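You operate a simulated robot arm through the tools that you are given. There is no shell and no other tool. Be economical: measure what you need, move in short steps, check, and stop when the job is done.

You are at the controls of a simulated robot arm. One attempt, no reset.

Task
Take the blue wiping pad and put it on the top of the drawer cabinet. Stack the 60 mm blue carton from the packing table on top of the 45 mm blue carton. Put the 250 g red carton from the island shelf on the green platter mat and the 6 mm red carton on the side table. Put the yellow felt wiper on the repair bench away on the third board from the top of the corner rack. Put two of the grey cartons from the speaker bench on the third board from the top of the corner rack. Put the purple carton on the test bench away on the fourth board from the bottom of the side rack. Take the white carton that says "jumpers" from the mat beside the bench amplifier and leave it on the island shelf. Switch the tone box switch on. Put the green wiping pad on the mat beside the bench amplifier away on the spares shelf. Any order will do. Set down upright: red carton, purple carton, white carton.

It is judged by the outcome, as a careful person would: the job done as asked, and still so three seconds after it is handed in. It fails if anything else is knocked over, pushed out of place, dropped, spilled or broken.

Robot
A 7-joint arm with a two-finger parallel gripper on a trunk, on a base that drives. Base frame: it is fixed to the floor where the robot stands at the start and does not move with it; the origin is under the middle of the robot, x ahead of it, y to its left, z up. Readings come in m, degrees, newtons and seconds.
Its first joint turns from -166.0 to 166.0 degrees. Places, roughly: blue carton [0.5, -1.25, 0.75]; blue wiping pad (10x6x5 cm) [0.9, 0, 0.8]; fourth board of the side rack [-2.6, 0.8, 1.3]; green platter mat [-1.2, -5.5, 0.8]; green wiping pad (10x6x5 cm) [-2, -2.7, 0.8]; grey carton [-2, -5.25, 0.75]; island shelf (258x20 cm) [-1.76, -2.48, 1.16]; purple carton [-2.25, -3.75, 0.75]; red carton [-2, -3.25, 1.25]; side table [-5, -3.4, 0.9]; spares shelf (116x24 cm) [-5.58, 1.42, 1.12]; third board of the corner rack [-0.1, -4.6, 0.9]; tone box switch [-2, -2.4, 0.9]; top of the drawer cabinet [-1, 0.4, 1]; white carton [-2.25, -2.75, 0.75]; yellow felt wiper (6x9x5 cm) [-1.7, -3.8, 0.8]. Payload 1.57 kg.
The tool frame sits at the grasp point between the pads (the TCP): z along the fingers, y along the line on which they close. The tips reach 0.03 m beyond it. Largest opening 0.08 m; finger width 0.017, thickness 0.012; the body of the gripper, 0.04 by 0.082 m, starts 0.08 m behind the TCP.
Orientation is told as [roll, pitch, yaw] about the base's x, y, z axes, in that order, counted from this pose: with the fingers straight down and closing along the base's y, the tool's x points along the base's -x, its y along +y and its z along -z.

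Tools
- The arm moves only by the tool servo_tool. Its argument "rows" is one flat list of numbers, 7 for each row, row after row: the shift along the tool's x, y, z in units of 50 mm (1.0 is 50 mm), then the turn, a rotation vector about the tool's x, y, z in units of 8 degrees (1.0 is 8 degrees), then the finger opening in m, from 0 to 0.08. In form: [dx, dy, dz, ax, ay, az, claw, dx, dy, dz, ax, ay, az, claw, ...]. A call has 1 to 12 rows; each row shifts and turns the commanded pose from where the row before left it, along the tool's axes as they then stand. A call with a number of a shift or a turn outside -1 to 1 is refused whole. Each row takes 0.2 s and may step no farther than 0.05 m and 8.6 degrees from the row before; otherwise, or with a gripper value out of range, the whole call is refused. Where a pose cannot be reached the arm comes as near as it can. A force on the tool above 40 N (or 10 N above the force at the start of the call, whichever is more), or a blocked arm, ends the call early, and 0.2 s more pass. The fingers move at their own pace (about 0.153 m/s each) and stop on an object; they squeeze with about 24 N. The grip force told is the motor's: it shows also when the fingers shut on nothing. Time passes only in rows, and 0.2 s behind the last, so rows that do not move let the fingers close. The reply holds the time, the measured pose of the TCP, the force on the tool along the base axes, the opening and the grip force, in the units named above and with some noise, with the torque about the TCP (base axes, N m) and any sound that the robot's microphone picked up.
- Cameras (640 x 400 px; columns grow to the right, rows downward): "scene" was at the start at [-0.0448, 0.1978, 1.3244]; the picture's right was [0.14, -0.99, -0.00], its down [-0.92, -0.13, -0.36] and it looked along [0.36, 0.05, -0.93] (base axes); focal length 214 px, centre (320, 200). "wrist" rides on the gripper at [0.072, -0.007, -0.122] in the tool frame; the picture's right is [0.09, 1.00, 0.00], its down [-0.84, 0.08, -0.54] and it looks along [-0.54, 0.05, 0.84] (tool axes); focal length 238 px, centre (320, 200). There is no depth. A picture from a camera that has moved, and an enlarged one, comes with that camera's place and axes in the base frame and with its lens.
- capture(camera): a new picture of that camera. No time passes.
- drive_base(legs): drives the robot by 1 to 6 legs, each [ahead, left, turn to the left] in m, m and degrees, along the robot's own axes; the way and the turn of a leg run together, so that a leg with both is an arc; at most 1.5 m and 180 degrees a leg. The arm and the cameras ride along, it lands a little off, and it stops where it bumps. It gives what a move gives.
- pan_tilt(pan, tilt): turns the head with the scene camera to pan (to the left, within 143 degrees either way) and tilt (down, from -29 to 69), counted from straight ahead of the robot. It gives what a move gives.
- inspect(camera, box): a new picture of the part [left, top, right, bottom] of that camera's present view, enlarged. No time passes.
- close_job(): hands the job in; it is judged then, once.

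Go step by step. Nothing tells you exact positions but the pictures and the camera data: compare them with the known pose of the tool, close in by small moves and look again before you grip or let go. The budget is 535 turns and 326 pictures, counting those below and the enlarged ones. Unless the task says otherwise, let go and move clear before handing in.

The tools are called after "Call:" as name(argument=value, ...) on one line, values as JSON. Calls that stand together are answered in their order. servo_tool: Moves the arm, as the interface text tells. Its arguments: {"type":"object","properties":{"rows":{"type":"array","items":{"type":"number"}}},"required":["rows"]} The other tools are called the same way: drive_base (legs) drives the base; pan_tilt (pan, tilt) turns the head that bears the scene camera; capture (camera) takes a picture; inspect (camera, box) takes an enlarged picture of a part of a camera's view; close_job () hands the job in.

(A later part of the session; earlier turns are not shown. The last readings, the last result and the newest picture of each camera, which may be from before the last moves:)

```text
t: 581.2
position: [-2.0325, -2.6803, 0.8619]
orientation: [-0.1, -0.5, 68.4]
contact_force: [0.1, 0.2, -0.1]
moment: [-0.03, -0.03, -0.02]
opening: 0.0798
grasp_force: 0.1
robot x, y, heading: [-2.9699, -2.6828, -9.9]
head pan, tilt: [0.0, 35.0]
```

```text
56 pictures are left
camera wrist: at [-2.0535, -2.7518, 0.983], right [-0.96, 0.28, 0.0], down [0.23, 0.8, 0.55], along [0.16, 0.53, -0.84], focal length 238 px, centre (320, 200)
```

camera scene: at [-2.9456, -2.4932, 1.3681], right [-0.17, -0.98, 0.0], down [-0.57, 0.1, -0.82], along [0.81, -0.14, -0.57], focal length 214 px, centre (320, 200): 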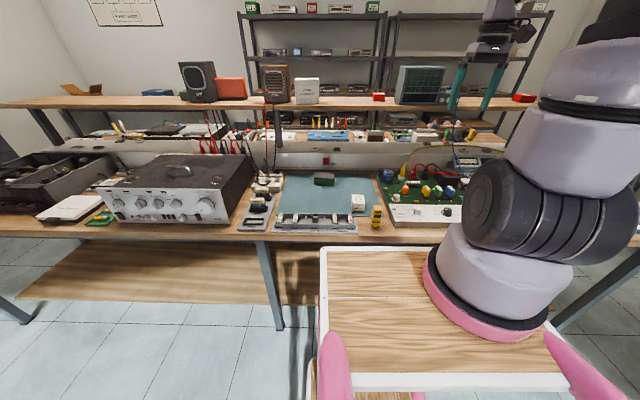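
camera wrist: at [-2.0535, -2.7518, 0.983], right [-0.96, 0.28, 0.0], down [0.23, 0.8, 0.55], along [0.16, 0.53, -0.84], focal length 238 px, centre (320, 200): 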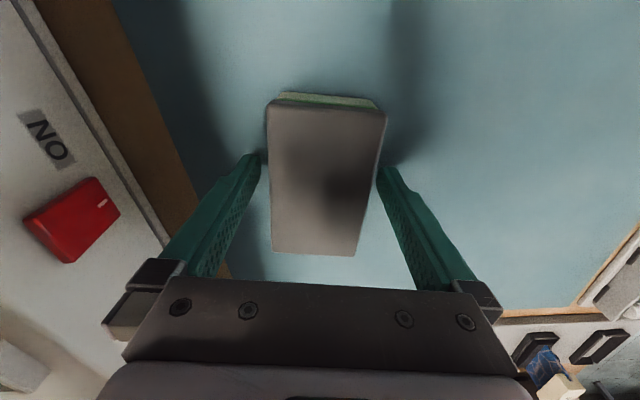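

Call:
servo_tool(rows=[0, 0, 0.08, 0, 0, 0, 0.08, 0, 0, 0, 0, 0, 0, 0.08, 0, 0, 0, 0, 0, 0, 0, 0, 0, 0, 0, 0, 0, 0, 0, 0, 0, 0, 0, 0, 0, 0, 0, -0.05, 0, 0, 0, 0, 0, 0, -0.1, 0, 0, 0, 0, 0, 0, -0.1, 0, 0, 0, 0, 0, 0, -0.2, 0, 0, 0, 0, 0, 0, -0.3, 0, 0, 0, 0, 0, 0, 0, 0, 0, 0, 0])

Call:
capture(camera="wrist")

```text
t: 583.6
position: [-2.0319, -2.6844, 0.8932]
orientation: [-0.1, -0.5, 68.4]
contact_force: [-0.1, -0.1, -0.2]
moment: [-0.01, 0.02, -0.02]
opening: 0.0596
grasp_force: 23.8
robot x, y, heading: [-2.9677, -2.6838, -10.2]
head pan, tilt: [0.0, 35.0]
```

```text
55 pictures are left
camera wrist: at [-2.0535, -2.7548, 1.0154], right [-0.96, 0.28, 0.0], down [0.23, 0.8, 0.55], along [0.16, 0.53, -0.84], focal length 238 px, centre (320, 200)
```

wrist: 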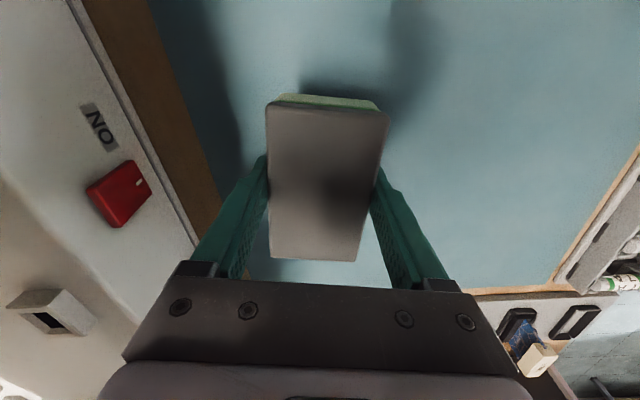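

Call:
servo_tool(rows=[0, 0, -0.4, 0, 0, 0, 0, 0, 0, -0.5, 0, 0, 0, 0, 0, 0, -0.5, 0, 0, 0, 0, 0.1, 0.3, -0.5, 0, 0, 0, 0, 0.14, 0.5, -0.5, 0, 0, 0, 0, 0.14, 0.5, -0.5, 0, 0, 0, 0, 0.14, 0.5, -0.5, 0, 0, 0, 0, 0.14, 0.5, -0.5, 0, 0, 0, 0, 0.14, 0.5, -0.5, 0, 0, 0, 0, 0.14, 0.5, -0.5, 0, 0, 0, 0, 0.14, 0.5, -0.5, 0, 0, 0, 0, 0.1, 0.3, -0.2, 0, 0, 0, 0])

Call:
capture(camera="wrist")

```text
t: 586.2
position: [-2.2466, -2.666, 1.1701]
orientation: [-0.1, -0.5, 68.4]
contact_force: [-0.1, -0.2, -0.7]
moment: [-0.01, 0.01, 0.0]
opening: 0.0592
grasp_force: 23.9
robot x, y, heading: [-2.9663, -2.6802, -9.9]
head pan, tilt: [0.0, 35.0]
```

```text
54 pictures are left
camera wrist: at [-2.2667, -2.7367, 1.2924], right [-0.96, 0.28, 0.0], down [0.23, 0.8, 0.55], along [0.16, 0.53, -0.84], focal length 238 px, centre (320, 200)
```

wrist: 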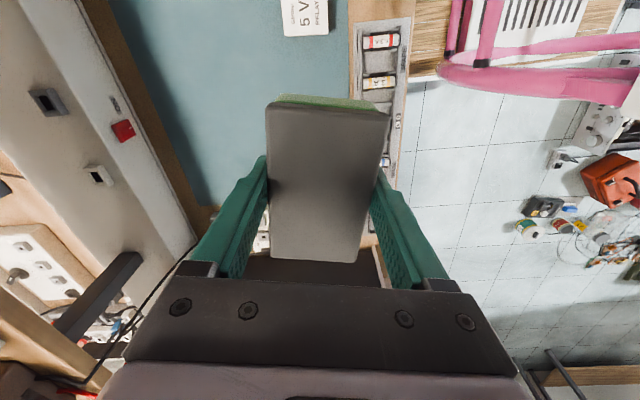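

Held. Drive up the corridor and look toward the spares shelf.

Call:
drive_base(legs=[[0, 0, 89], [0, 0.06, 0], [1.5, 0, 0], [0.4, 0, 0]])

Call:
pan_tilt(pan=50, tilt=25)

Call:
capture(camera="scene")

```text
t: 600.0
position: [-2.5485, -0.1142, 1.1699]
orientation: [-0.1, -0.5, 154.4]
contact_force: [-0.3, -0.9, -0.4]
moment: [0.0, -0.03, -0.03]
opening: 0.0596
grasp_force: 24.0
robot x, y, heading: [-2.5856, -0.8353, 75.9]
head pan, tilt: [0.0, 35.0]
```

```text
t: 601.2
position: [-2.5484, -0.1139, 1.1704]
orientation: [-0.1, -0.6, 154.4]
contact_force: [0.2, -0.5, -0.6]
moment: [-0.02, -0.01, -0.01]
opening: 0.0594
grasp_force: 23.2
robot x, y, heading: [-2.5854, -0.8347, 76.0]
head pan, tilt: [50.0, 25.0]
```

```text
53 pictures are left
camera scene: at [-2.8462, -0.8115, 1.3838], right [0.81, 0.59, 0.0], down [0.25, -0.34, -0.91], along [-0.53, 0.73, -0.42], focal length 214 px, centre (320, 200)
```

scene: 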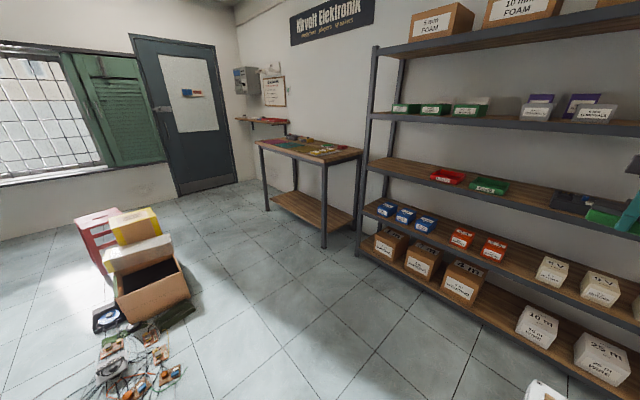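

The shelf is on the north wall left of a small bench; there's a 1.2 m passage. I turn west and drive through.

Call:
drive_base(legs=[[0.4, 0, 0], [0, 0, 89], [1.4, 0, 0]])

Call:
pan_tilt(pan=0, tilt=35)

Call:
capture(camera="scene")

```text
t: 613.9
position: [-4.5543, -0.0585, 1.171]
orientation: [-0.1, -0.4, -116.1]
contact_force: [-0.4, 1.2, -0.4]
moment: [0.02, 0.01, 0.02]
opening: 0.0597
grasp_force: 23.5
robot x, y, heading: [-3.834, -0.0953, 165.4]
head pan, tilt: [50.0, 25.0]
```

```text
t: 615.1
position: [-4.5553, -0.057, 1.1712]
orientation: [-0.1, -0.5, -116.0]
contact_force: [-0.6, -0.2, -0.4]
moment: [0.01, 0.01, -0.04]
opening: 0.0592
grasp_force: 24.3
robot x, y, heading: [-3.8345, -0.0984, 165.5]
head pan, tilt: [0.0, 35.0]
```

```text
52 pictures are left
camera scene: at [-3.8709, -0.2844, 1.3681], right [0.25, 0.97, 0.0], down [0.56, -0.14, -0.82], along [-0.79, 0.2, -0.57], focal length 214 px, centre (320, 200)
```

scene: 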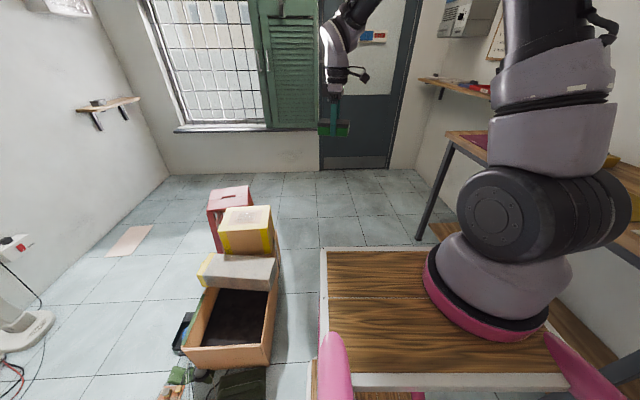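

Call:
drive_base(legs=[[0, -0.08, 0], [1.48, 0, 0]])

Call:
drive_base(legs=[[0, 0, -86]])

Call:
pan_tilt(pan=20, tilt=25)

Call:
capture(camera="scene")

Call:
capture(camera="wrist")

```text
t: 623.1
position: [-5.9764, 0.3367, 1.1701]
orientation: [-0.2, -0.5, -114.0]
contact_force: [0.1, -0.1, 0.1]
moment: [0.0, 0.02, 0.0]
opening: 0.0592
grasp_force: 23.9
robot x, y, heading: [-5.258, 0.3241, 167.6]
head pan, tilt: [0.0, 35.0]
```

```text
t: 627.2
position: [-5.289, 1.0419, 1.1711]
orientation: [-0.1, -0.5, 159.9]
contact_force: [0.3, -0.9, -0.5]
moment: [-0.01, 0.03, -0.03]
opening: 0.0597
grasp_force: 24.4
robot x, y, heading: [-5.2559, 0.3184, 81.3]
head pan, tilt: [0.0, 35.0]
```

```text
t: 628.0
position: [-5.2895, 1.0423, 1.1714]
orientation: [-0.1, -0.5, 159.9]
contact_force: [-0.7, -0.3, -0.3]
moment: [0.0, -0.01, 0.0]
opening: 0.0595
grasp_force: 23.8
robot x, y, heading: [-5.2564, 0.3179, 81.2]
head pan, tilt: [20.0, 25.0]
```

```text
51 pictures are left
camera scene: at [-5.4765, 0.342, 1.3838], right [0.98, 0.2, 0.0], down [0.08, -0.41, -0.91], along [-0.18, 0.89, -0.42], focal length 214 px, centre (320, 200)
```

scene: 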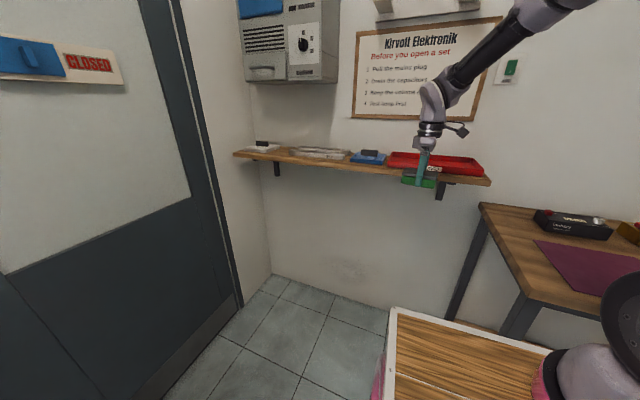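

```text
50 pictures are left
camera wrist: at [-5.2199, 1.0234, 1.2924], right [-0.26, -0.97, 0.0], down [-0.81, 0.21, 0.55], along [-0.53, 0.14, -0.84], focal length 238 px, centre (320, 200)
```

wrist: 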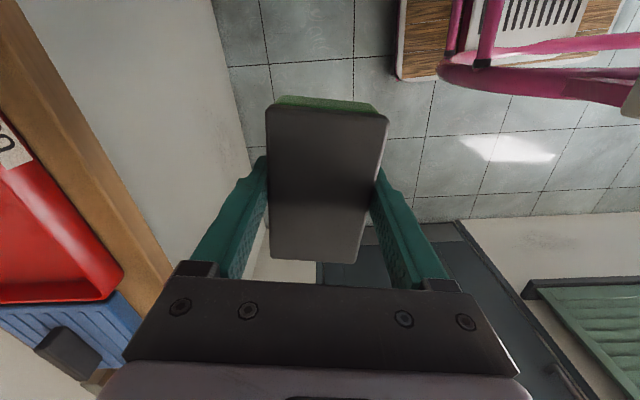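

Call:
inspect(camera="scene", box=[220, 120, 500, 210])

```text
2.29 times, centred on (360, 165) of scene
camera zoom: at [-5.4765, 0.342, 1.3838], right [0.98, 0.2, 0.0], down [0.08, -0.41, -0.91], along [-0.18, 0.89, -0.42], focal length 490 px, centre (229, 280)
```

zoom: 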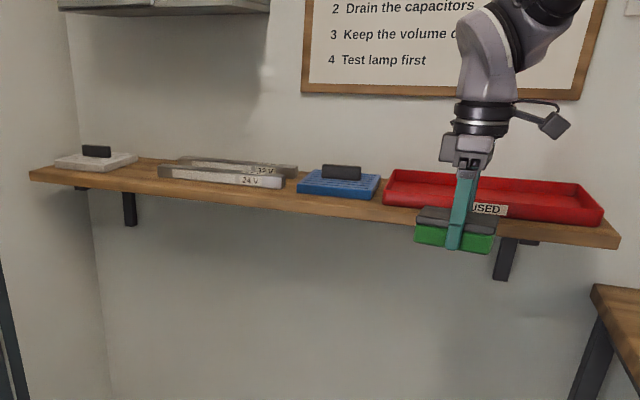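

The shelf already holds a white pad, trays, a blue pad and a red tray; I take a view from above to find free space.

Call:
servo_tool(rows=[0, 0, -0.5, 0, 0, 0, 0, 0, 0, -0.6, 0, 0, 0, 0, 0, 0, -0.6, 0, 0, 0, 0, 0, 0, -0.6, 0, 0, 0, 0, 0, 0, -0.6, 0, 0, 0, 0, 0, 0, -0.6, 0, 0, 0, 0, 0, -0.5, -0.3, 0, 0, 0, 0, 0, -0.6, 0, 0, 0, 0, 0, 0, -0.6, 0, 0, 0, 0, 0, 0, 0, 0, 0, 0, 0, 0])

Call:
capture(camera="wrist")

```text
t: 630.2
position: [-5.2605, 1.1224, 1.3608]
orientation: [0.0, -0.5, 159.9]
contact_force: [-0.2, 0.1, -0.6]
moment: [0.03, 0.0, -0.03]
opening: 0.0598
grasp_force: 24.0
robot x, y, heading: [-5.2527, 0.3247, 81.5]
head pan, tilt: [20.0, 25.0]
```

```text
48 pictures are left
camera wrist: at [-5.1895, 1.1018, 1.4832], right [-0.26, -0.97, 0.0], down [-0.81, 0.21, 0.55], along [-0.53, 0.14, -0.84], focal length 238 px, centre (320, 200)
```

wrist: 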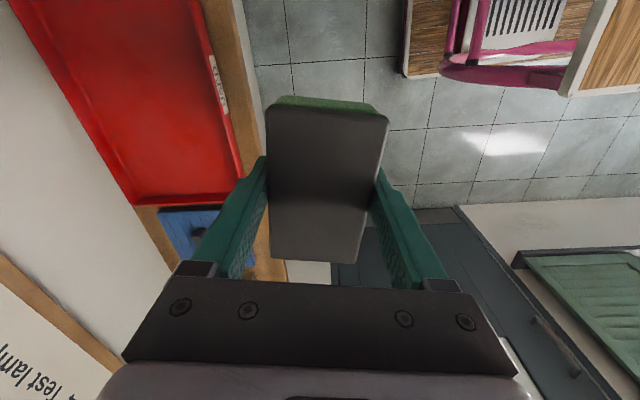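

Call:
drive_base(legs=[[0, 0.36, 0]])

Call:
capture(camera="wrist")

Call:
pan_tilt(pan=0, tilt=20)

Call:
capture(camera="scene")

```text
t: 632.5
position: [-5.6259, 1.1752, 1.362]
orientation: [-0.1, -0.5, 160.0]
contact_force: [0.4, 0.8, -0.2]
moment: [0.0, -0.01, -0.01]
opening: 0.0596
grasp_force: 24.6
robot x, y, heading: [-5.6222, 0.374, 81.5]
head pan, tilt: [20.0, 25.0]
```

```text
47 pictures are left
camera wrist: at [-5.5543, 1.1563, 1.4832], right [-0.25, -0.97, 0.0], down [-0.81, 0.21, 0.55], along [-0.53, 0.14, -0.84], focal length 238 px, centre (320, 200)
```

wrist: 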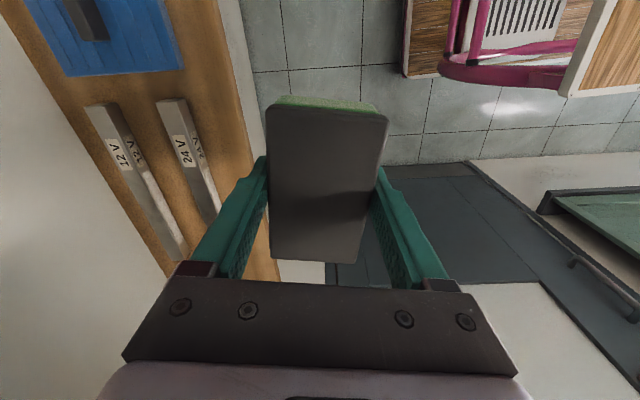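

```text
t: 633.4
position: [-5.6248, 1.1745, 1.361]
orientation: [-0.1, -0.6, 160.0]
contact_force: [-0.6, 0.1, -0.8]
moment: [0.02, 0.01, 0.01]
opening: 0.0596
grasp_force: 24.0
robot x, y, heading: [-5.6192, 0.3785, 81.6]
head pan, tilt: [0.0, 20.0]
```

```text
46 pictures are left
camera scene: at [-5.8077, 0.3977, 1.3919], right [0.99, -0.15, 0.0], down [-0.05, -0.34, -0.94], along [0.14, 0.93, -0.34], focal length 214 px, centre (320, 200)
```

scene: 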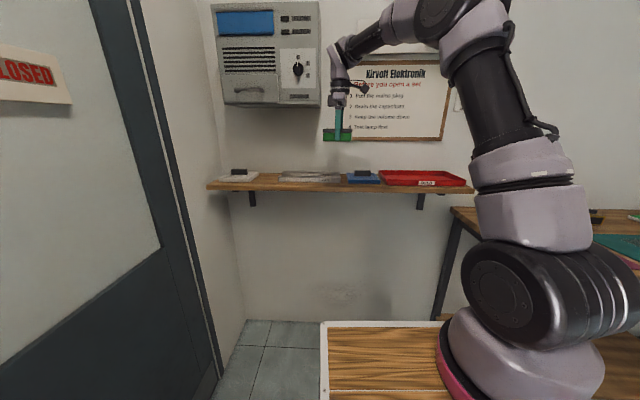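

Call:
drive_base(legs=[[0, 0.22, 0]])

Call:
servo_tool(rows=[0, 0.5, 0, 0, 0, 0, 0, 0, 0.6, 0, 0, 0, 0, 0, 0, 0.6, 0, 0, 0, 0, 0, 0, 0.6, 0, 0, 0, 0, 0])

Call:
capture(camera="wrist")

Call:
inspect(camera="scene", box=[200, 120, 480, 220])

```text
t: 635.1
position: [-5.8453, 1.2086, 1.3609]
orientation: [-0.2, -0.6, 159.8]
contact_force: [0.2, -0.1, -1.2]
moment: [-0.01, 0.0, 0.01]
opening: 0.0591
grasp_force: 24.0
robot x, y, heading: [-5.8432, 0.4161, 81.0]
head pan, tilt: [0.0, 20.0]
```

```text
t: 636.1
position: [-5.886, 1.1016, 1.3611]
orientation: [0.0, -0.5, 159.8]
contact_force: [0.1, 0.6, -0.3]
moment: [-0.07, -0.02, 0.03]
opening: 0.0594
grasp_force: 24.1
robot x, y, heading: [-5.8387, 0.4072, 81.6]
head pan, tilt: [0.0, 20.0]
```

```text
45 pictures are left
camera wrist: at [-5.8151, 1.0821, 1.4822], right [-0.26, -0.97, 0.0], down [-0.81, 0.21, 0.55], along [-0.53, 0.14, -0.84], focal length 238 px, centre (320, 200)
```

wrist: 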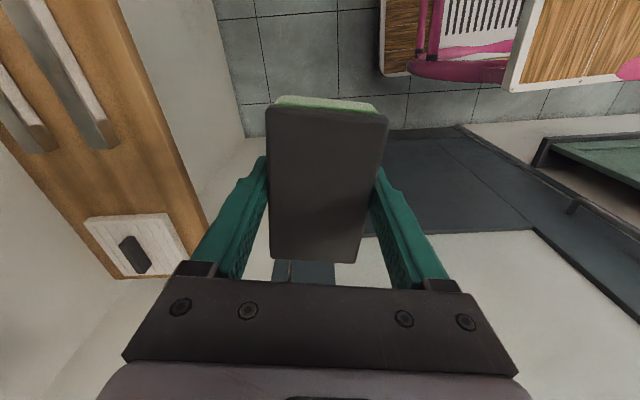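

```text
2.29 times, centred on (340, 170) of scene
camera zoom: at [-6.0317, 0.4329, 1.3919], right [0.99, -0.15, 0.0], down [-0.05, -0.34, -0.94], along [0.14, 0.93, -0.34], focal length 490 px, centre (274, 269)
```

zoom: 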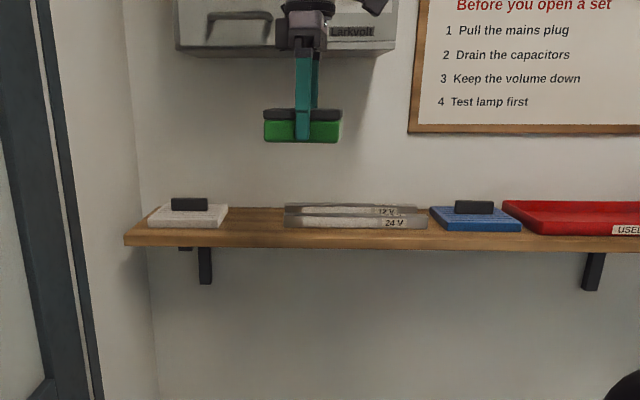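

The only gap (between the white pad and the bars, ~11 cm) lies under a wall box, so a vertical hand won't fit. I'll set the pad on the small bench nearby, regrip it tilted, then place it. First rotate and shift back right.

Call:
servo_tool(rows=[0, 0, 0, 0, 0, 0.7, 0, 0, 0, 0, 0, 0, 1, 0, 0, 0, 0, 0, 0, 1, 0, 0, 0, 0, 0, 0, 1, 0, 0, 0, 0, 0, 0, 1, 0, 0, 0, 0, 0, 0, 1, 0, 0, 0, 0, 0, 0, 1, 0, 0, 0, 0, 0, 0, 1, 0, 0, 0, 0, 0, 0, 1, 0, 0, 0, 0, 0, 0, 1, 0, 0, 0, 0, 0, 0, 0.4, 0])

Call:
drive_base(legs=[[0, -0.5, 0]])

Call:
servo_tool(rows=[0, -0.5, 0, 0, 0, 0, 0, 0, -0.7, 0, 0, 0, 0, 0, 0, -0.7, 0, 0, 0, 0, 0, 0, -0.7, 0, 0, 0, 0, 0, 0, -0.7, 0, 0, 0, 0, 0, 0, -0.7, 0, 0, 0, 0, 0, 0, -0.7, 0, 0, 0, 0, 0, 0, -0.7, 0, 0, 0, 0, 0, 0, -0.7, 0, 0, 0, 0, 0, 0, -0.4, 0, 0, 0, 0, 0])

Call:
capture(camera="wrist")

Call:
pan_tilt(pan=-20, tilt=30)

Call:
capture(camera="scene")

```text
t: 638.5
position: [-5.8852, 1.1011, 1.361]
orientation: [0.5, -0.1, 78.9]
contact_force: [0.4, 0.0, -0.2]
moment: [0.0, 0.03, -0.01]
opening: 0.0597
grasp_force: 23.8
robot x, y, heading: [-5.8438, 0.4118, 81.0]
head pan, tilt: [0.0, 20.0]
```

```text
t: 641.4
position: [-5.3955, 1.0259, 1.3619]
orientation: [0.5, -0.1, 78.4]
contact_force: [0.3, 0.3, -0.1]
moment: [-0.01, -0.05, -0.02]
opening: 0.0595
grasp_force: 23.4
robot x, y, heading: [-5.36, 0.3343, 80.7]
head pan, tilt: [0.0, 20.0]
```

```text
t: 643.6
position: [-5.0752, 0.9612, 1.3611]
orientation: [0.4, -0.2, 78.4]
contact_force: [-0.8, 0.9, -1.1]
moment: [0.02, -0.05, 0.01]
opening: 0.0594
grasp_force: 24.0
robot x, y, heading: [-5.3594, 0.3333, 80.8]
head pan, tilt: [0.0, 20.0]
```

```text
43 pictures are left
camera wrist: at [-5.0827, 0.8882, 1.4826], right [-0.99, 0.11, 0.01], down [0.1, 0.83, 0.55], along [0.05, 0.54, -0.84], focal length 238 px, centre (320, 200)
```

wrist: 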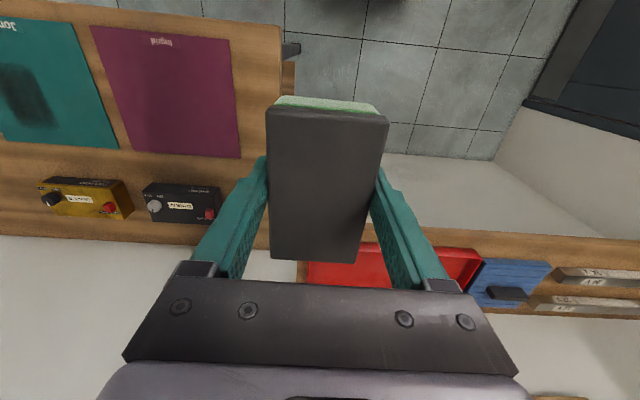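

```text
t: 644.4
position: [-5.0765, 0.9616, 1.3606]
orientation: [0.6, -0.3, 78.4]
contact_force: [-0.2, -0.4, 0.0]
moment: [0.0, 0.03, -0.01]
opening: 0.0595
grasp_force: 24.2
robot x, y, heading: [-5.3574, 0.3355, 80.9]
head pan, tilt: [-20.0, 30.0]
```

```text
42 pictures are left
camera scene: at [-5.5183, 0.3449, 1.3759], right [0.87, -0.49, 0.0], down [-0.24, -0.44, -0.87], along [0.42, 0.76, -0.5], focal length 214 px, centre (320, 200)
```

scene: 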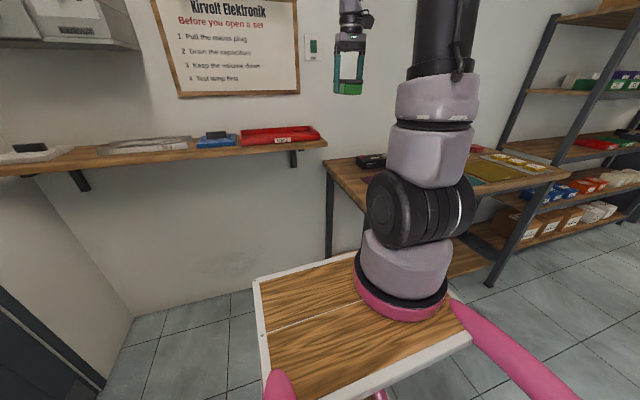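

Call:
servo_tool(rows=[-0.3, -0.4, 0, 0, 0, 0, 0, -0.45, -0.55, 0, 0, 0, 0, 0, -0.45, -0.55, 0, 0, 0, 0, 0, -0.45, -0.55, 0, 0, 0, 0, 0, -0.45, -0.55, 0, 0, 0, 0, 0, -0.45, -0.55, 0, 0, 0, 0, 0, -0.42, -0.55, 0, 0, 0, 0, 0, 0, 0, 0.5, 0, 0, 0, 0, 0, 0, 0.8, 0, 0, 0, 0, 0, 0, 0.8, 0, 0, 0, 0, 0, 0, 0.8, 0, 0, 0, 0, 0, 0, 0.8, 0, 0, 0, 0])

Call:
capture(camera="wrist")

```text
t: 647.0
position: [-4.8698, 1.0705, 1.1726]
orientation: [0.5, -0.3, 78.5]
contact_force: [-0.4, -0.2, 0.1]
moment: [-0.01, -0.03, 0.01]
opening: 0.0595
grasp_force: 23.8
robot x, y, heading: [-5.3552, 0.3343, 80.8]
head pan, tilt: [-20.0, 30.0]
```

```text
41 pictures are left
camera wrist: at [-4.8773, 0.9972, 1.2943], right [-0.99, 0.11, 0.01], down [0.1, 0.83, 0.55], along [0.05, 0.54, -0.84], focal length 238 px, centre (320, 200)
```

wrist: 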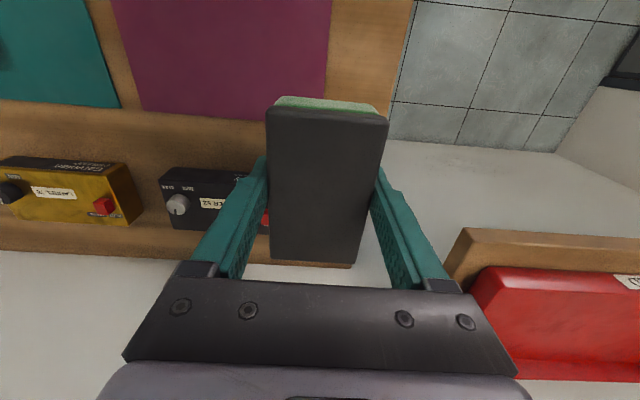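

Call:
servo_tool(rows=[0, 0.3, 0.4, 0, 0, 0, 0, 0, 0.3, 0.8, 0, 0, 0, 0, 0, 0, 0.8, 0, 0, 0, 0, 0, 0, 0.8, 0, 0, 0, 0, 0, 0, 0.8, 0, 0, 0, 0, 0, 0, 0.6, 0, 0, 0, 0, 0, 0, 0, 0, 0, 0, 0])

Call:
capture(camera="wrist")

```text
t: 648.5
position: [-4.896, 1.0782, 0.9738]
orientation: [0.2, -0.8, 78.1]
contact_force: [-8.5, -14.3, 23.4]
moment: [-0.78, -0.47, -0.59]
opening: 0.0597
grasp_force: 24.5
robot x, y, heading: [-5.3611, 0.3383, 80.7]
head pan, tilt: [-20.0, 30.0]
stopped in row 7: the force on the tool passed its limit at 61 N (the readings are from after the stop); the commanded pose is now the measured one
```

```text
40 pictures are left
camera wrist: at [-4.9045, 1.0039, 1.0956], right [-0.99, 0.11, 0.0], down [0.1, 0.83, 0.55], along [0.06, 0.55, -0.83], focal length 238 px, centre (320, 200)
```

wrist: 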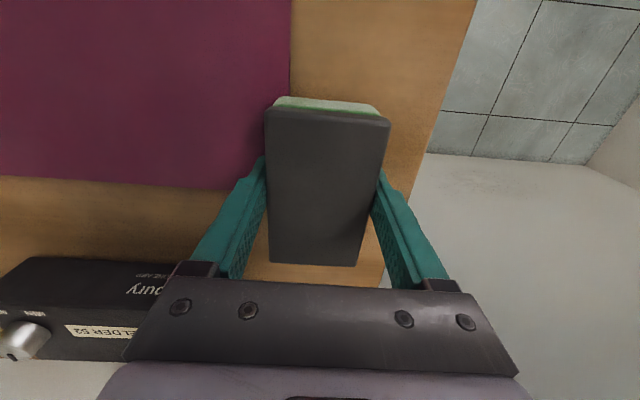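

Pad rests on the bench (top ≈0.93). Release, rise, tilt 36°.

Call:
servo_tool(rows=[0, 0, 0, 0, 0, 0, 0.075, 0, 0, 0, 0, 0, 0, 0.08, 0, 0, 0, 0, 0, 0, 0.08, 0, 0, -0.5, 0, 0, 0, 0.08, 0, 0, -0.9, 0, 0, 0, 0.08, 0, 0, -0.9, 0, 0, 0, 0.08, 0, 0, 0, 0, -0.9, 0, 0.08, 0, 0, 0, 0, -0.9, 0, 0.08, 0, 0, 0, 0, -0.9, 0, 0.08, 0, 0, 0, 0, -0.9, 0, 0.08, 0, 0, 0, 0, -0.9, 0, 0.08, 0, 0, 0, 0, 0, 0, 0.08])

Call:
capture(camera="wrist")

```text
t: 649.0
position: [-4.9002, 1.0785, 0.9745]
orientation: [0.4, -0.7, 78.3]
contact_force: [-14.1, -8.4, 18.5]
moment: [-0.6, -0.25, -0.58]
opening: 0.0695
grasp_force: 0.0
robot x, y, heading: [-5.3599, 0.3342, 80.6]
head pan, tilt: [-20.0, 30.0]
stopped in row 2: the force on the tool passed its limit at 41 N (the readings are from after the stop); the commanded pose is now the measured one
```

```text
39 pictures are left
camera wrist: at [-4.9078, 1.0055, 1.0958], right [-0.99, 0.11, 0.01], down [0.1, 0.83, 0.55], along [0.06, 0.55, -0.83], focal length 238 px, centre (320, 200)
```

wrist: 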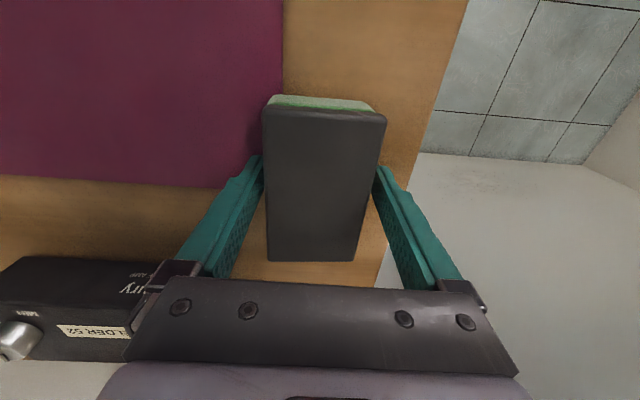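

Call:
servo_tool(rows=[0, 0, -0.08, 0, 0, 0, 0.07, 0, 0, -0.05, 0, 0, 0, 0.08, 0, 0, 0, 0, 0, 0, 0.08])

Call:
capture(camera="wrist")

```text
t: 649.8
position: [-4.8969, 1.0778, 0.9805]
orientation: [0.4, -0.7, 78.3]
contact_force: [-0.1, 0.2, -0.7]
moment: [0.01, 0.0, 0.01]
opening: 0.0799
grasp_force: 0.0
robot x, y, heading: [-5.3584, 0.3352, 80.6]
head pan, tilt: [-20.0, 30.0]
```

```text
38 pictures are left
camera wrist: at [-4.9055, 1.0049, 1.1009], right [-0.99, 0.11, 0.01], down [0.1, 0.83, 0.55], along [0.06, 0.55, -0.83], focal length 238 px, centre (320, 200)
```

wrist: 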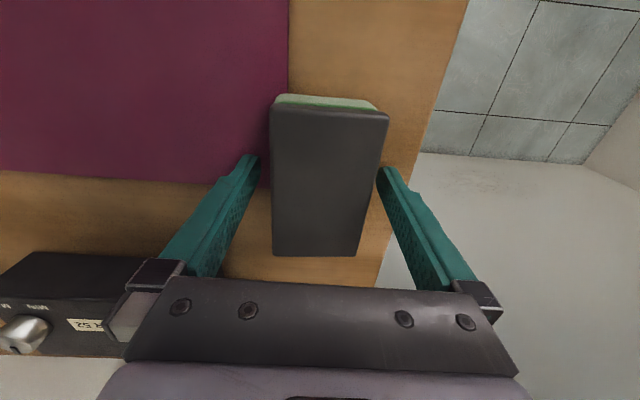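

Call:
servo_tool(rows=[0, 0, -0.5, 0, 0, 0, 0.08, 0, 0, -0.9, 0, 0, 0, 0.08, 0, 0, -0.9, 0, 0, 0, 0.08, 0, 0, 0, 0, -0.9, 0, 0.08, 0, 0, 0, 0, -0.9, 0, 0.08, 0, 0, 0, 0, -0.9, 0, 0.08, 0, 0, 0, 0, -0.9, 0, 0.08, 0, 0, 0, 0, -0.9, 0, 0.08, 0, 0, 0, 0, 0, 0, 0.08])

Call:
capture(camera="wrist")

```text
t: 651.8
position: [-4.8972, 1.0776, 1.0944]
orientation: [0.4, -36.9, 78.2]
contact_force: [1.0, 0.8, 0.4]
moment: [-0.01, 0.0, 0.03]
opening: 0.0802
grasp_force: 0.0
robot x, y, heading: [-5.3606, 0.3316, 80.6]
head pan, tilt: [-20.0, 30.0]
```

```text
37 pictures are left
camera wrist: at [-4.9167, 0.9483, 1.1497], right [-0.99, 0.13, -0.05], down [0.0, 0.35, 0.94], along [0.14, 0.93, -0.35], focal length 238 px, centre (320, 200)
```

wrist: 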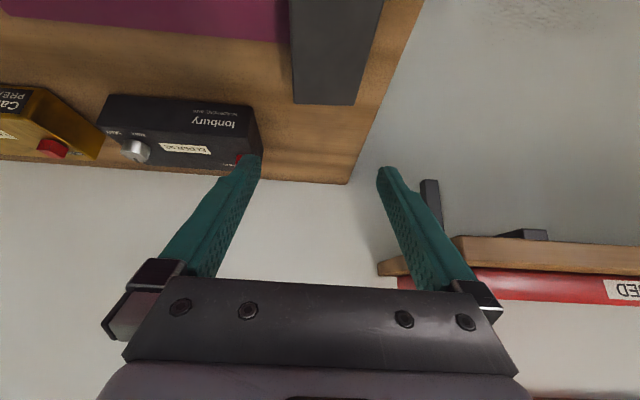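

Call:
servo_tool(rows=[0.5, 0, -0.36, 0, 0, 0, 0.08, 0.5, 0, -0.36, 0, 0, 0, 0.08, 0.49, 0, -0.36, 0, 0, 0, 0.08, 0, 0, 0.5, 0, 0, 0, 0.08, 0, 0, 0, 0, 0, 0, 0.08])

Call:
capture(camera="wrist")

```text
t: 653.0
position: [-4.9134, 1.002, 1.072]
orientation: [0.4, -36.7, 78.0]
contact_force: [-0.1, -0.1, -0.1]
moment: [-0.04, -0.01, 0.03]
opening: 0.08
grasp_force: 0.1
robot x, y, heading: [-5.3638, 0.3304, 81.0]
head pan, tilt: [-20.0, 30.0]
```

```text
36 pictures are left
camera wrist: at [-4.9319, 0.8725, 1.128], right [-0.99, 0.13, -0.05], down [0.0, 0.35, 0.94], along [0.14, 0.93, -0.35], focal length 238 px, centre (320, 200)
```

wrist: 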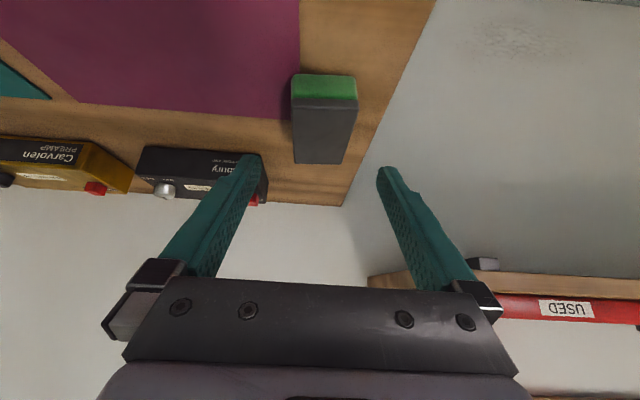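

Call:
servo_tool(rows=[0.06, 0, 0.7, 0, 0, 0, 0.08, 0.05, 0, 0.7, 0, 0, 0, 0.08, 0, 0, 0.6, 0, 0, 0, 0.08, 0, 0, 0.2, 0, 0, 0, 0.08, 0, 0, 0, 0, 0, 0, 0.08])

Call:
capture(camera="wrist")

```text
t: 654.2
position: [-4.9023, 1.0639, 0.9792]
orientation: [0.5, -36.7, 78.1]
contact_force: [0.0, 0.4, -0.3]
moment: [-0.03, 0.01, 0.02]
opening: 0.0801
grasp_force: 0.0
robot x, y, heading: [-5.3587, 0.3333, 80.7]
head pan, tilt: [-20.0, 30.0]
```

```text
35 pictures are left
camera wrist: at [-4.9214, 0.9326, 1.0345], right [-0.99, 0.13, -0.05], down [0.0, 0.35, 0.94], along [0.14, 0.93, -0.35], focal length 238 px, centre (320, 200)
```

wrist: 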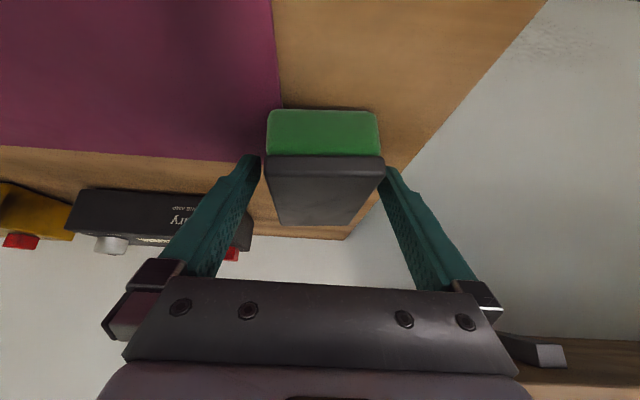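

Good; close and lift gently.

Call:
servo_tool(rows=[0, 0, 0, 0, 0, 0, 0, 0, 0, 0, 0, 0, 0, 0, 0, 0, 0, 0, 0, 0, 0, -0.03, 0, -0.04, 0, 0, 0, 0, -0.06, 0, -0.08, 0, 0, 0, 0, -0.1, 0, -0.14, 0, 0, 0, 0, -0.2, 0, -0.27, 0, 0, 0, 0, -0.3, 0, -0.4, 0, 0, 0, 0, 0, 0, 0, 0, 0, 0, 0])

Call:
capture(camera="wrist")

```text
t: 656.2
position: [-4.8998, 1.0639, 1.039]
orientation: [0.3, -36.7, 78.0]
contact_force: [-0.3, 0.1, -0.4]
moment: [0.01, -0.02, 0.0]
opening: 0.0602
grasp_force: 24.0
robot x, y, heading: [-5.3604, 0.3329, 80.6]
head pan, tilt: [-20.0, 30.0]
```

```text
34 pictures are left
camera wrist: at [-4.919, 0.9345, 1.0956], right [-0.99, 0.13, -0.05], down [0.0, 0.35, 0.93], along [0.14, 0.93, -0.35], focal length 238 px, centre (320, 200)
```

wrist: 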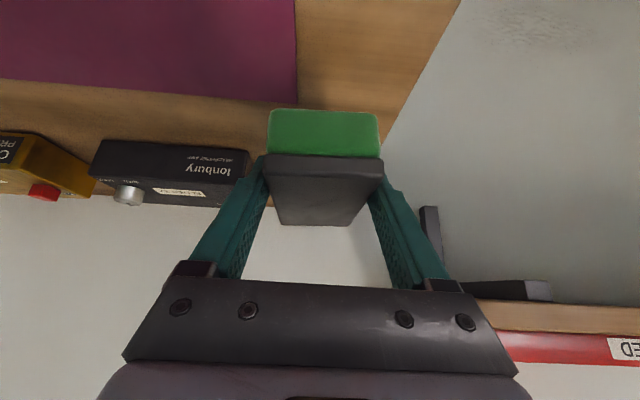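

Call:
servo_tool(rows=[-0.06, 0, -0.58, 0, 0, 0, 0, -0.06, 0, -0.58, 0, 0, 0, 0, -0.06, 0, -0.58, 0, 0, 0, 0, -0.06, 0, -0.58, 0, 0, 0, 0, -0.06, 0, -0.58, 0, 0, 0, 0, -0.06, 0, -0.58, 0, 0, 0, 0, -0.06, 0, -0.58, 0, 0, 0, 0, -0.06, 0, -0.58, 0, 0, 0, 0, -0.06, 0, -0.58, 0, 0, 0, 0, -0.06, 0, -0.4, 0, 0, 0, 0])

Call:
servo_tool(rows=[0, 0.4, 0, 0, 0, 0, 0, 0, 0.7, 0, 0, 0, 0, 0, 0, 0.7, 0, 0, 0, 0, 0, 0, 0.7, 0, 0, 0, 0, 0, 0, 0.7, 0, 0, 0, 0, 0, 0, 0.7, 0, 0, 0, 0, 0, 0, 0.7, 0, 0, 0, 0, 0, 0, 0.7, 0, 0, 0, 0, 0, 0, 0.7, 0, 0, 0, 0, 0, 0, 0.4, 0, 0, 0, 0, 0])

Call:
drive_base(legs=[[0, 0.5, 0]])

Call:
capture(camera="wrist")

```text
t: 658.4
position: [-4.9274, 0.9212, 1.2827]
orientation: [0.4, -36.6, 78.2]
contact_force: [-0.4, -0.3, -0.5]
moment: [-0.02, -0.03, 0.0]
opening: 0.0598
grasp_force: 24.2
robot x, y, heading: [-5.3597, 0.3349, 81.0]
head pan, tilt: [-20.0, 30.0]
```

```text
t: 660.6
position: [-5.2419, 0.9856, 1.2838]
orientation: [0.4, -36.7, 78.0]
contact_force: [0.4, 0.1, 0.1]
moment: [0.01, 0.02, 0.02]
opening: 0.0598
grasp_force: 23.9
robot x, y, heading: [-5.3586, 0.3365, 80.8]
head pan, tilt: [-20.0, 30.0]
```

```text
t: 663.5
position: [-5.735, 1.0678, 1.2833]
orientation: [0.4, -36.7, 77.7]
contact_force: [0.7, 0.0, 0.2]
moment: [0.02, -0.02, 0.04]
opening: 0.0597
grasp_force: 24.0
robot x, y, heading: [-5.8547, 0.4181, 80.2]
head pan, tilt: [-20.0, 30.0]
```

```text
33 pictures are left
camera wrist: at [-5.7557, 0.9374, 1.3388], right [-0.99, 0.14, -0.05], down [0.0, 0.35, 0.93], along [0.14, 0.93, -0.35], focal length 238 px, centre (320, 200)
```

wrist: 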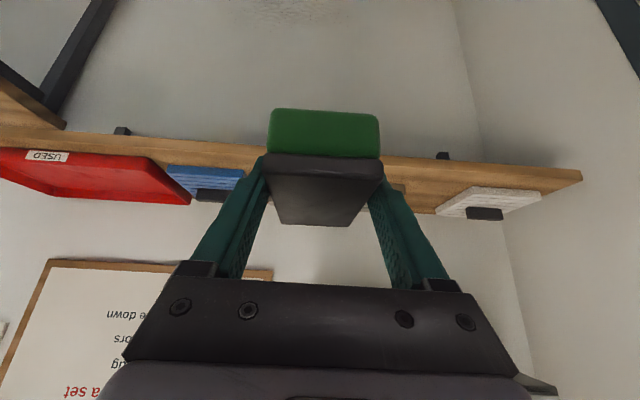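

Call:
servo_tool(rows=[0, 0.4, 0, 0, 0, 0, 0, 0, 0.7, 0, 0, 0, 0, 0, 0, 0.7, 0, 0, 0, 0, 0, 0, 0.7, 0, 0, 0, 0, 0, 0, 0.7, 0, 0, 0, 0, 0, 0, 0.7, 0, 0, 0, 0, 0, 0, 0.7, 0, 0, 0, 0, 0, 0, 0.6, 0, 0, 0, 0, 0])

Call:
pan_tilt(pan=0, tilt=20)

Call:
capture(camera="wrist")

Call:
inspect(camera="scene", box=[200, 110, 440, 230])

```text
t: 665.4
position: [-5.9927, 1.1193, 1.2866]
orientation: [0.5, -36.7, 77.6]
contact_force: [0.8, 0.0, 0.1]
moment: [-0.01, 0.04, 0.03]
opening: 0.0594
grasp_force: 24.4
robot x, y, heading: [-5.8545, 0.416, 80.4]
head pan, tilt: [-20.0, 30.0]
```

```text
t: 666.2
position: [-5.9935, 1.119, 1.2854]
orientation: [0.5, -36.7, 77.7]
contact_force: [-0.8, 0.0, -0.9]
moment: [-0.02, 0.01, -0.01]
opening: 0.0597
grasp_force: 24.1
robot x, y, heading: [-5.8551, 0.4159, 80.3]
head pan, tilt: [0.0, 20.0]
```

```text
32 pictures are left
camera wrist: at [-6.0133, 0.9896, 1.3411], right [-0.99, 0.14, -0.05], down [0.0, 0.35, 0.94], along [0.14, 0.93, -0.35], focal length 238 px, centre (320, 200)
```

wrist: 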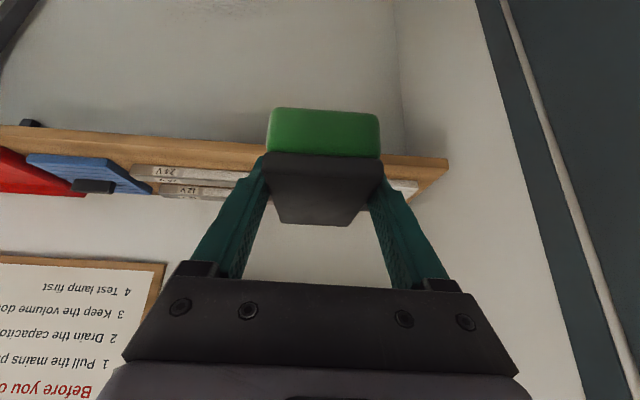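

```text
2.67 times, centred on (320, 170) of scene
camera zoom: at [-6.0439, 0.4411, 1.3919], right [0.99, -0.17, 0.0], down [-0.06, -0.34, -0.94], along [0.16, 0.93, -0.34], focal length 572 px, centre (320, 280)
```

zoom: 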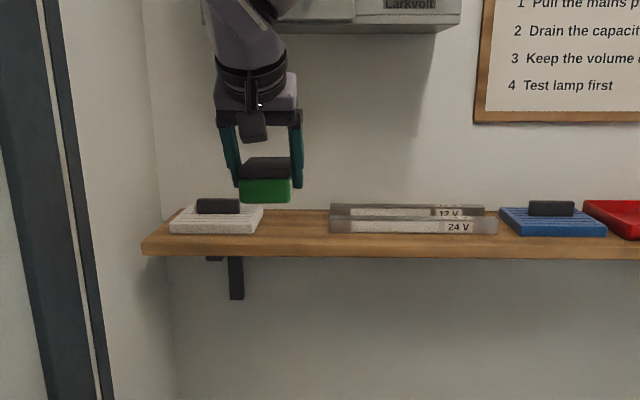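

Call:
drive_base(legs=[[0.13, 0, 0]])

Call:
capture(camera="wrist")

```text
t: 667.5
position: [-5.9706, 1.2464, 1.2861]
orientation: [0.4, -36.7, 77.7]
contact_force: [-0.3, 0.8, 0.1]
moment: [-0.01, 0.0, 0.0]
opening: 0.0597
grasp_force: 23.9
robot x, y, heading: [-5.8336, 0.5441, 80.3]
head pan, tilt: [0.0, 20.0]
```

```text
30 pictures are left
camera wrist: at [-5.9911, 1.117, 1.3411], right [-0.99, 0.14, -0.05], down [0.0, 0.35, 0.93], along [0.15, 0.92, -0.35], focal length 238 px, centre (320, 200)
```

wrist: 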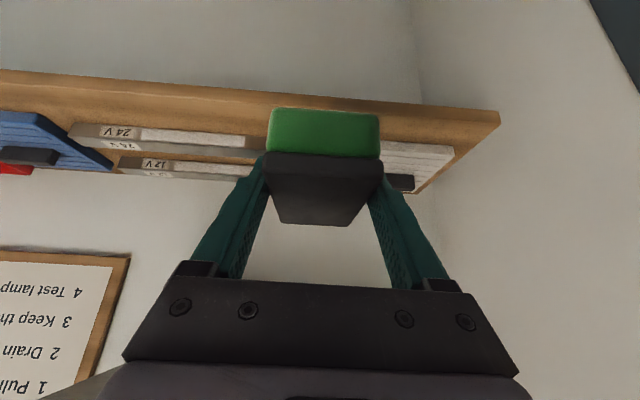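

Call:
servo_tool(rows=[0.3, -0.28, 0.4, 0, 0, 0, 0, 0.35, 0, 0.47, 0, 0, 0, 0, 0.32, 0, 0.43, 0, 0, 0, 0, -0.5, 0, 0.37, 0, 0, 0, 0, -0.6, 0, 0.45, 0, 0, 0, 0, -0.5, 0, 0.38, 0, 0, 0, 0, 0, 0, 0, 0, 0, 0, 0])

Call:
inspect(camera="scene", box=[200, 110, 440, 230])

Call:
capture(camera="wrist")

```text
t: 669.1
position: [-5.9359, 1.3427, 1.2028]
orientation: [0.4, -36.6, 77.8]
contact_force: [0.2, -0.3, 0.1]
moment: [0.05, -0.03, 0.0]
opening: 0.0593
grasp_force: 23.9
robot x, y, heading: [-5.8376, 0.5419, 80.3]
head pan, tilt: [0.0, 20.0]
```

```text
2.67 times, centred on (320, 170) of scene
camera zoom: at [-6.0224, 0.5683, 1.3919], right [0.99, -0.17, 0.0], down [-0.06, -0.34, -0.94], along [0.16, 0.93, -0.34], focal length 572 px, centre (320, 280)
```

zoom: 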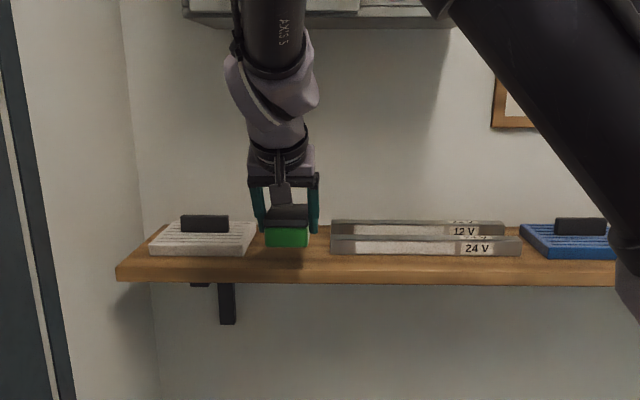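

```text
28 pictures are left
camera wrist: at [-5.9572, 1.2134, 1.2581], right [-0.99, 0.14, -0.05], down [0.0, 0.35, 0.94], along [0.14, 0.93, -0.35], focal length 238 px, centre (320, 200)
```

wrist: 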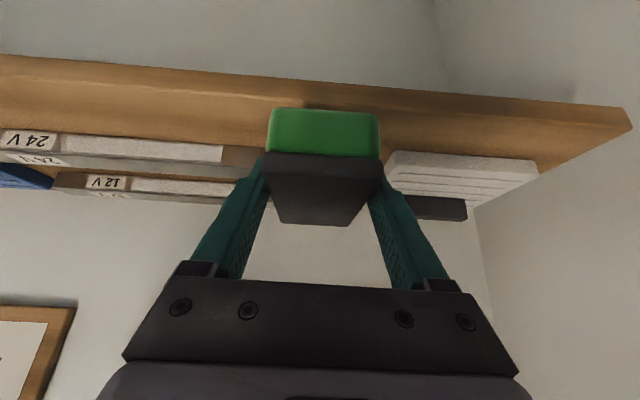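

Call:
servo_tool(rows=[-0.4, 0.05, 0.3, 0, 0, 0, 0, -0.5, 0, 0.37, 0, 0, 0, 0, -0.5, 0, 0.37, 0, 0, 0, 0, -0.3, 0, 0.23, 0, 0, 0, 0, 0, 0, 0, 0, 0, 0, 0])

Call:
inspect(camera="scene", box=[230, 110, 410, 220])

Call:
capture(camera="wrist")

```text
t: 670.3
position: [-5.9173, 1.4466, 1.2055]
orientation: [0.3, -36.8, 77.6]
contact_force: [-0.4, 0.4, 0.1]
moment: [-0.04, -0.01, 0.01]
opening: 0.0593
grasp_force: 24.1
robot x, y, heading: [-5.8315, 0.543, 80.7]
head pan, tilt: [0.0, 20.0]
```

```text
3.56 times, centred on (320, 165) of scene
camera zoom: at [-6.0224, 0.5683, 1.3919], right [0.99, -0.17, 0.0], down [-0.06, -0.34, -0.94], along [0.16, 0.93, -0.34], focal length 763 px, centre (320, 324)
```

zoom: 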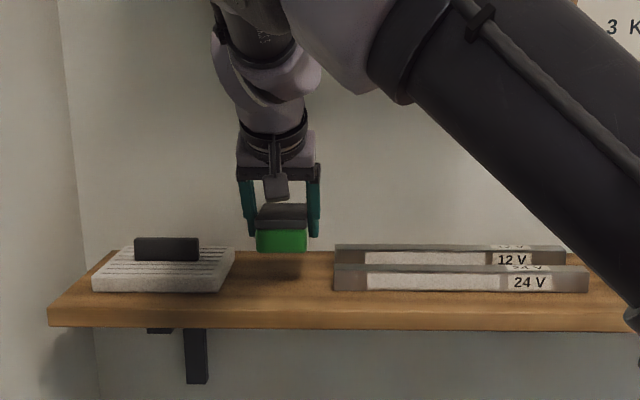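

```text
26 pictures are left
camera wrist: at [-5.9381, 1.3178, 1.2596], right [-0.99, 0.14, -0.05], down [0.0, 0.35, 0.94], along [0.15, 0.92, -0.35], focal length 238 px, centre (320, 200)
```

wrist: 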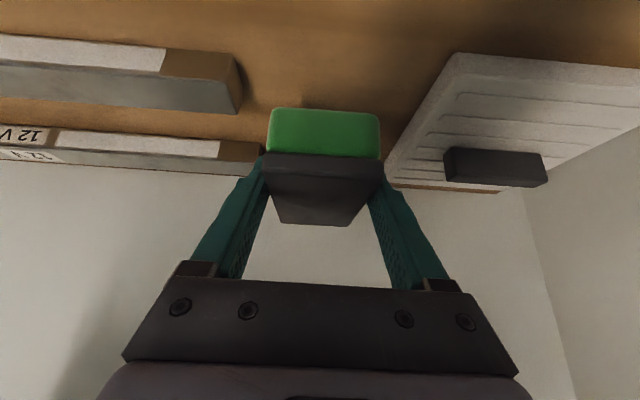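

Well aligned with the gap. Lower straight down in small steps.

Call:
servo_tool(rows=[0.18, 0, 0.24, 0, 0, 0, 0, 0.18, 0, 0.24, 0, 0, 0, 0, 0, 0, 0, 0, 0, 0, 0])

Call:
inspect(camera="wrist", box=[200, 40, 440, 200])

Call:
servo_tool(rows=[0.06, 0, 0.08, 0, 0, 0, 0, 0, 0, 0, 0, 0, 0, 0])

Call:
servo_tool(rows=[0.06, 0, 0.08, 0, 0, 0, 0, 0, 0, 0, 0, 0, 0, 0])

```text
t: 671.1
position: [-5.9181, 1.4466, 1.174]
orientation: [0.3, -36.7, 77.6]
contact_force: [-0.3, 0.0, -0.5]
moment: [-0.01, 0.03, 0.01]
opening: 0.0599
grasp_force: 24.6
robot x, y, heading: [-5.8326, 0.5397, 80.7]
head pan, tilt: [0.0, 20.0]
```

```text
2.50 times, centred on (320, 120) of wrist
camera zoom: at [-5.9386, 1.317, 1.23], right [-0.99, 0.14, -0.05], down [0.0, 0.35, 0.93], along [0.14, 0.92, -0.35], focal length 596 px, centre (320, 400)
```

zoom: 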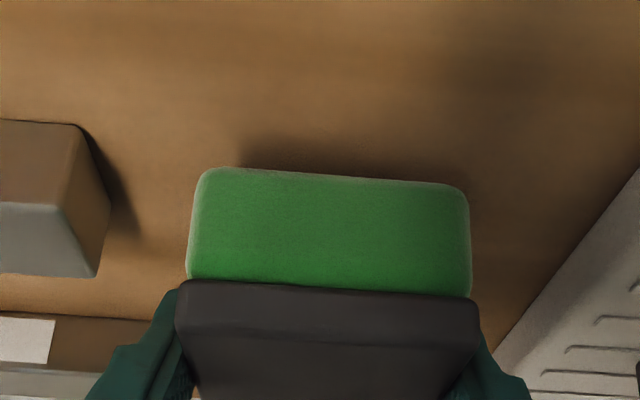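

```text
t: 671.7
position: [-5.9167, 1.4458, 1.1695]
orientation: [0.5, -36.7, 77.6]
contact_force: [-0.4, -0.1, -0.5]
moment: [-0.01, -0.01, 0.0]
opening: 0.0596
grasp_force: 24.2
robot x, y, heading: [-5.831, 0.5436, 80.2]
head pan, tilt: [0.0, 20.0]
```

```text
t: 672.3
position: [-5.9171, 1.4452, 1.1648]
orientation: [0.5, -36.6, 77.7]
contact_force: [0.2, -0.3, -0.2]
moment: [0.04, -0.01, 0.0]
opening: 0.0595
grasp_force: 24.0
robot x, y, heading: [-5.8358, 0.5413, 80.2]
head pan, tilt: [0.0, 20.0]
```

Call:
servo_tool(rows=[0.04, 0, 0.05, 0, 0, 0, 0, 0, 0, 0, 0, 0, 0, 0])

Call:
servo_tool(rows=[0.04, 0, 0.05, 0, 0, 0, 0, 0, 0, 0, 0, 0, 0, 0])

Call:
inspect(camera="scene", box=[240, 140, 380, 210])

```text
t: 672.9
position: [-5.9166, 1.4449, 1.1616]
orientation: [0.4, -36.7, 77.6]
contact_force: [-0.6, -0.2, -0.2]
moment: [-0.03, -0.01, -0.01]
opening: 0.0598
grasp_force: 24.0
robot x, y, heading: [-5.8356, 0.5454, 80.6]
head pan, tilt: [0.0, 20.0]
```

```text
t: 673.5
position: [-5.9176, 1.444, 1.1599]
orientation: [0.4, -36.7, 77.6]
contact_force: [0.0, -0.9, -0.6]
moment: [-0.01, 0.01, -0.03]
opening: 0.0594
grasp_force: 24.0
robot x, y, heading: [-5.8332, 0.5463, 80.4]
head pan, tilt: [0.0, 20.0]
```

```text
4.57 times, centred on (310, 175) of scene
camera zoom: at [-6.0224, 0.5684, 1.3919], right [0.99, -0.17, 0.0], down [-0.06, -0.34, -0.94], along [0.16, 0.93, -0.34], focal length 980 px, centre (366, 314)
```

zoom: 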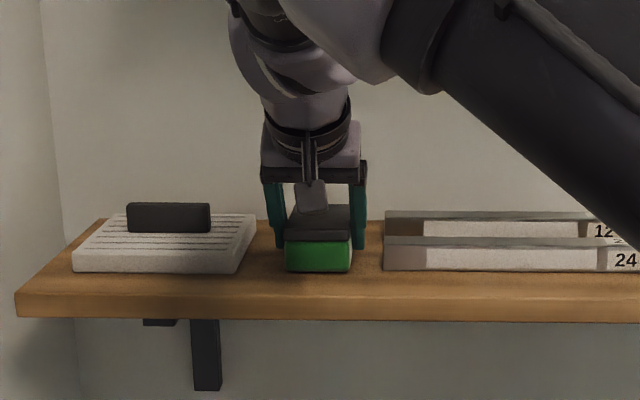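

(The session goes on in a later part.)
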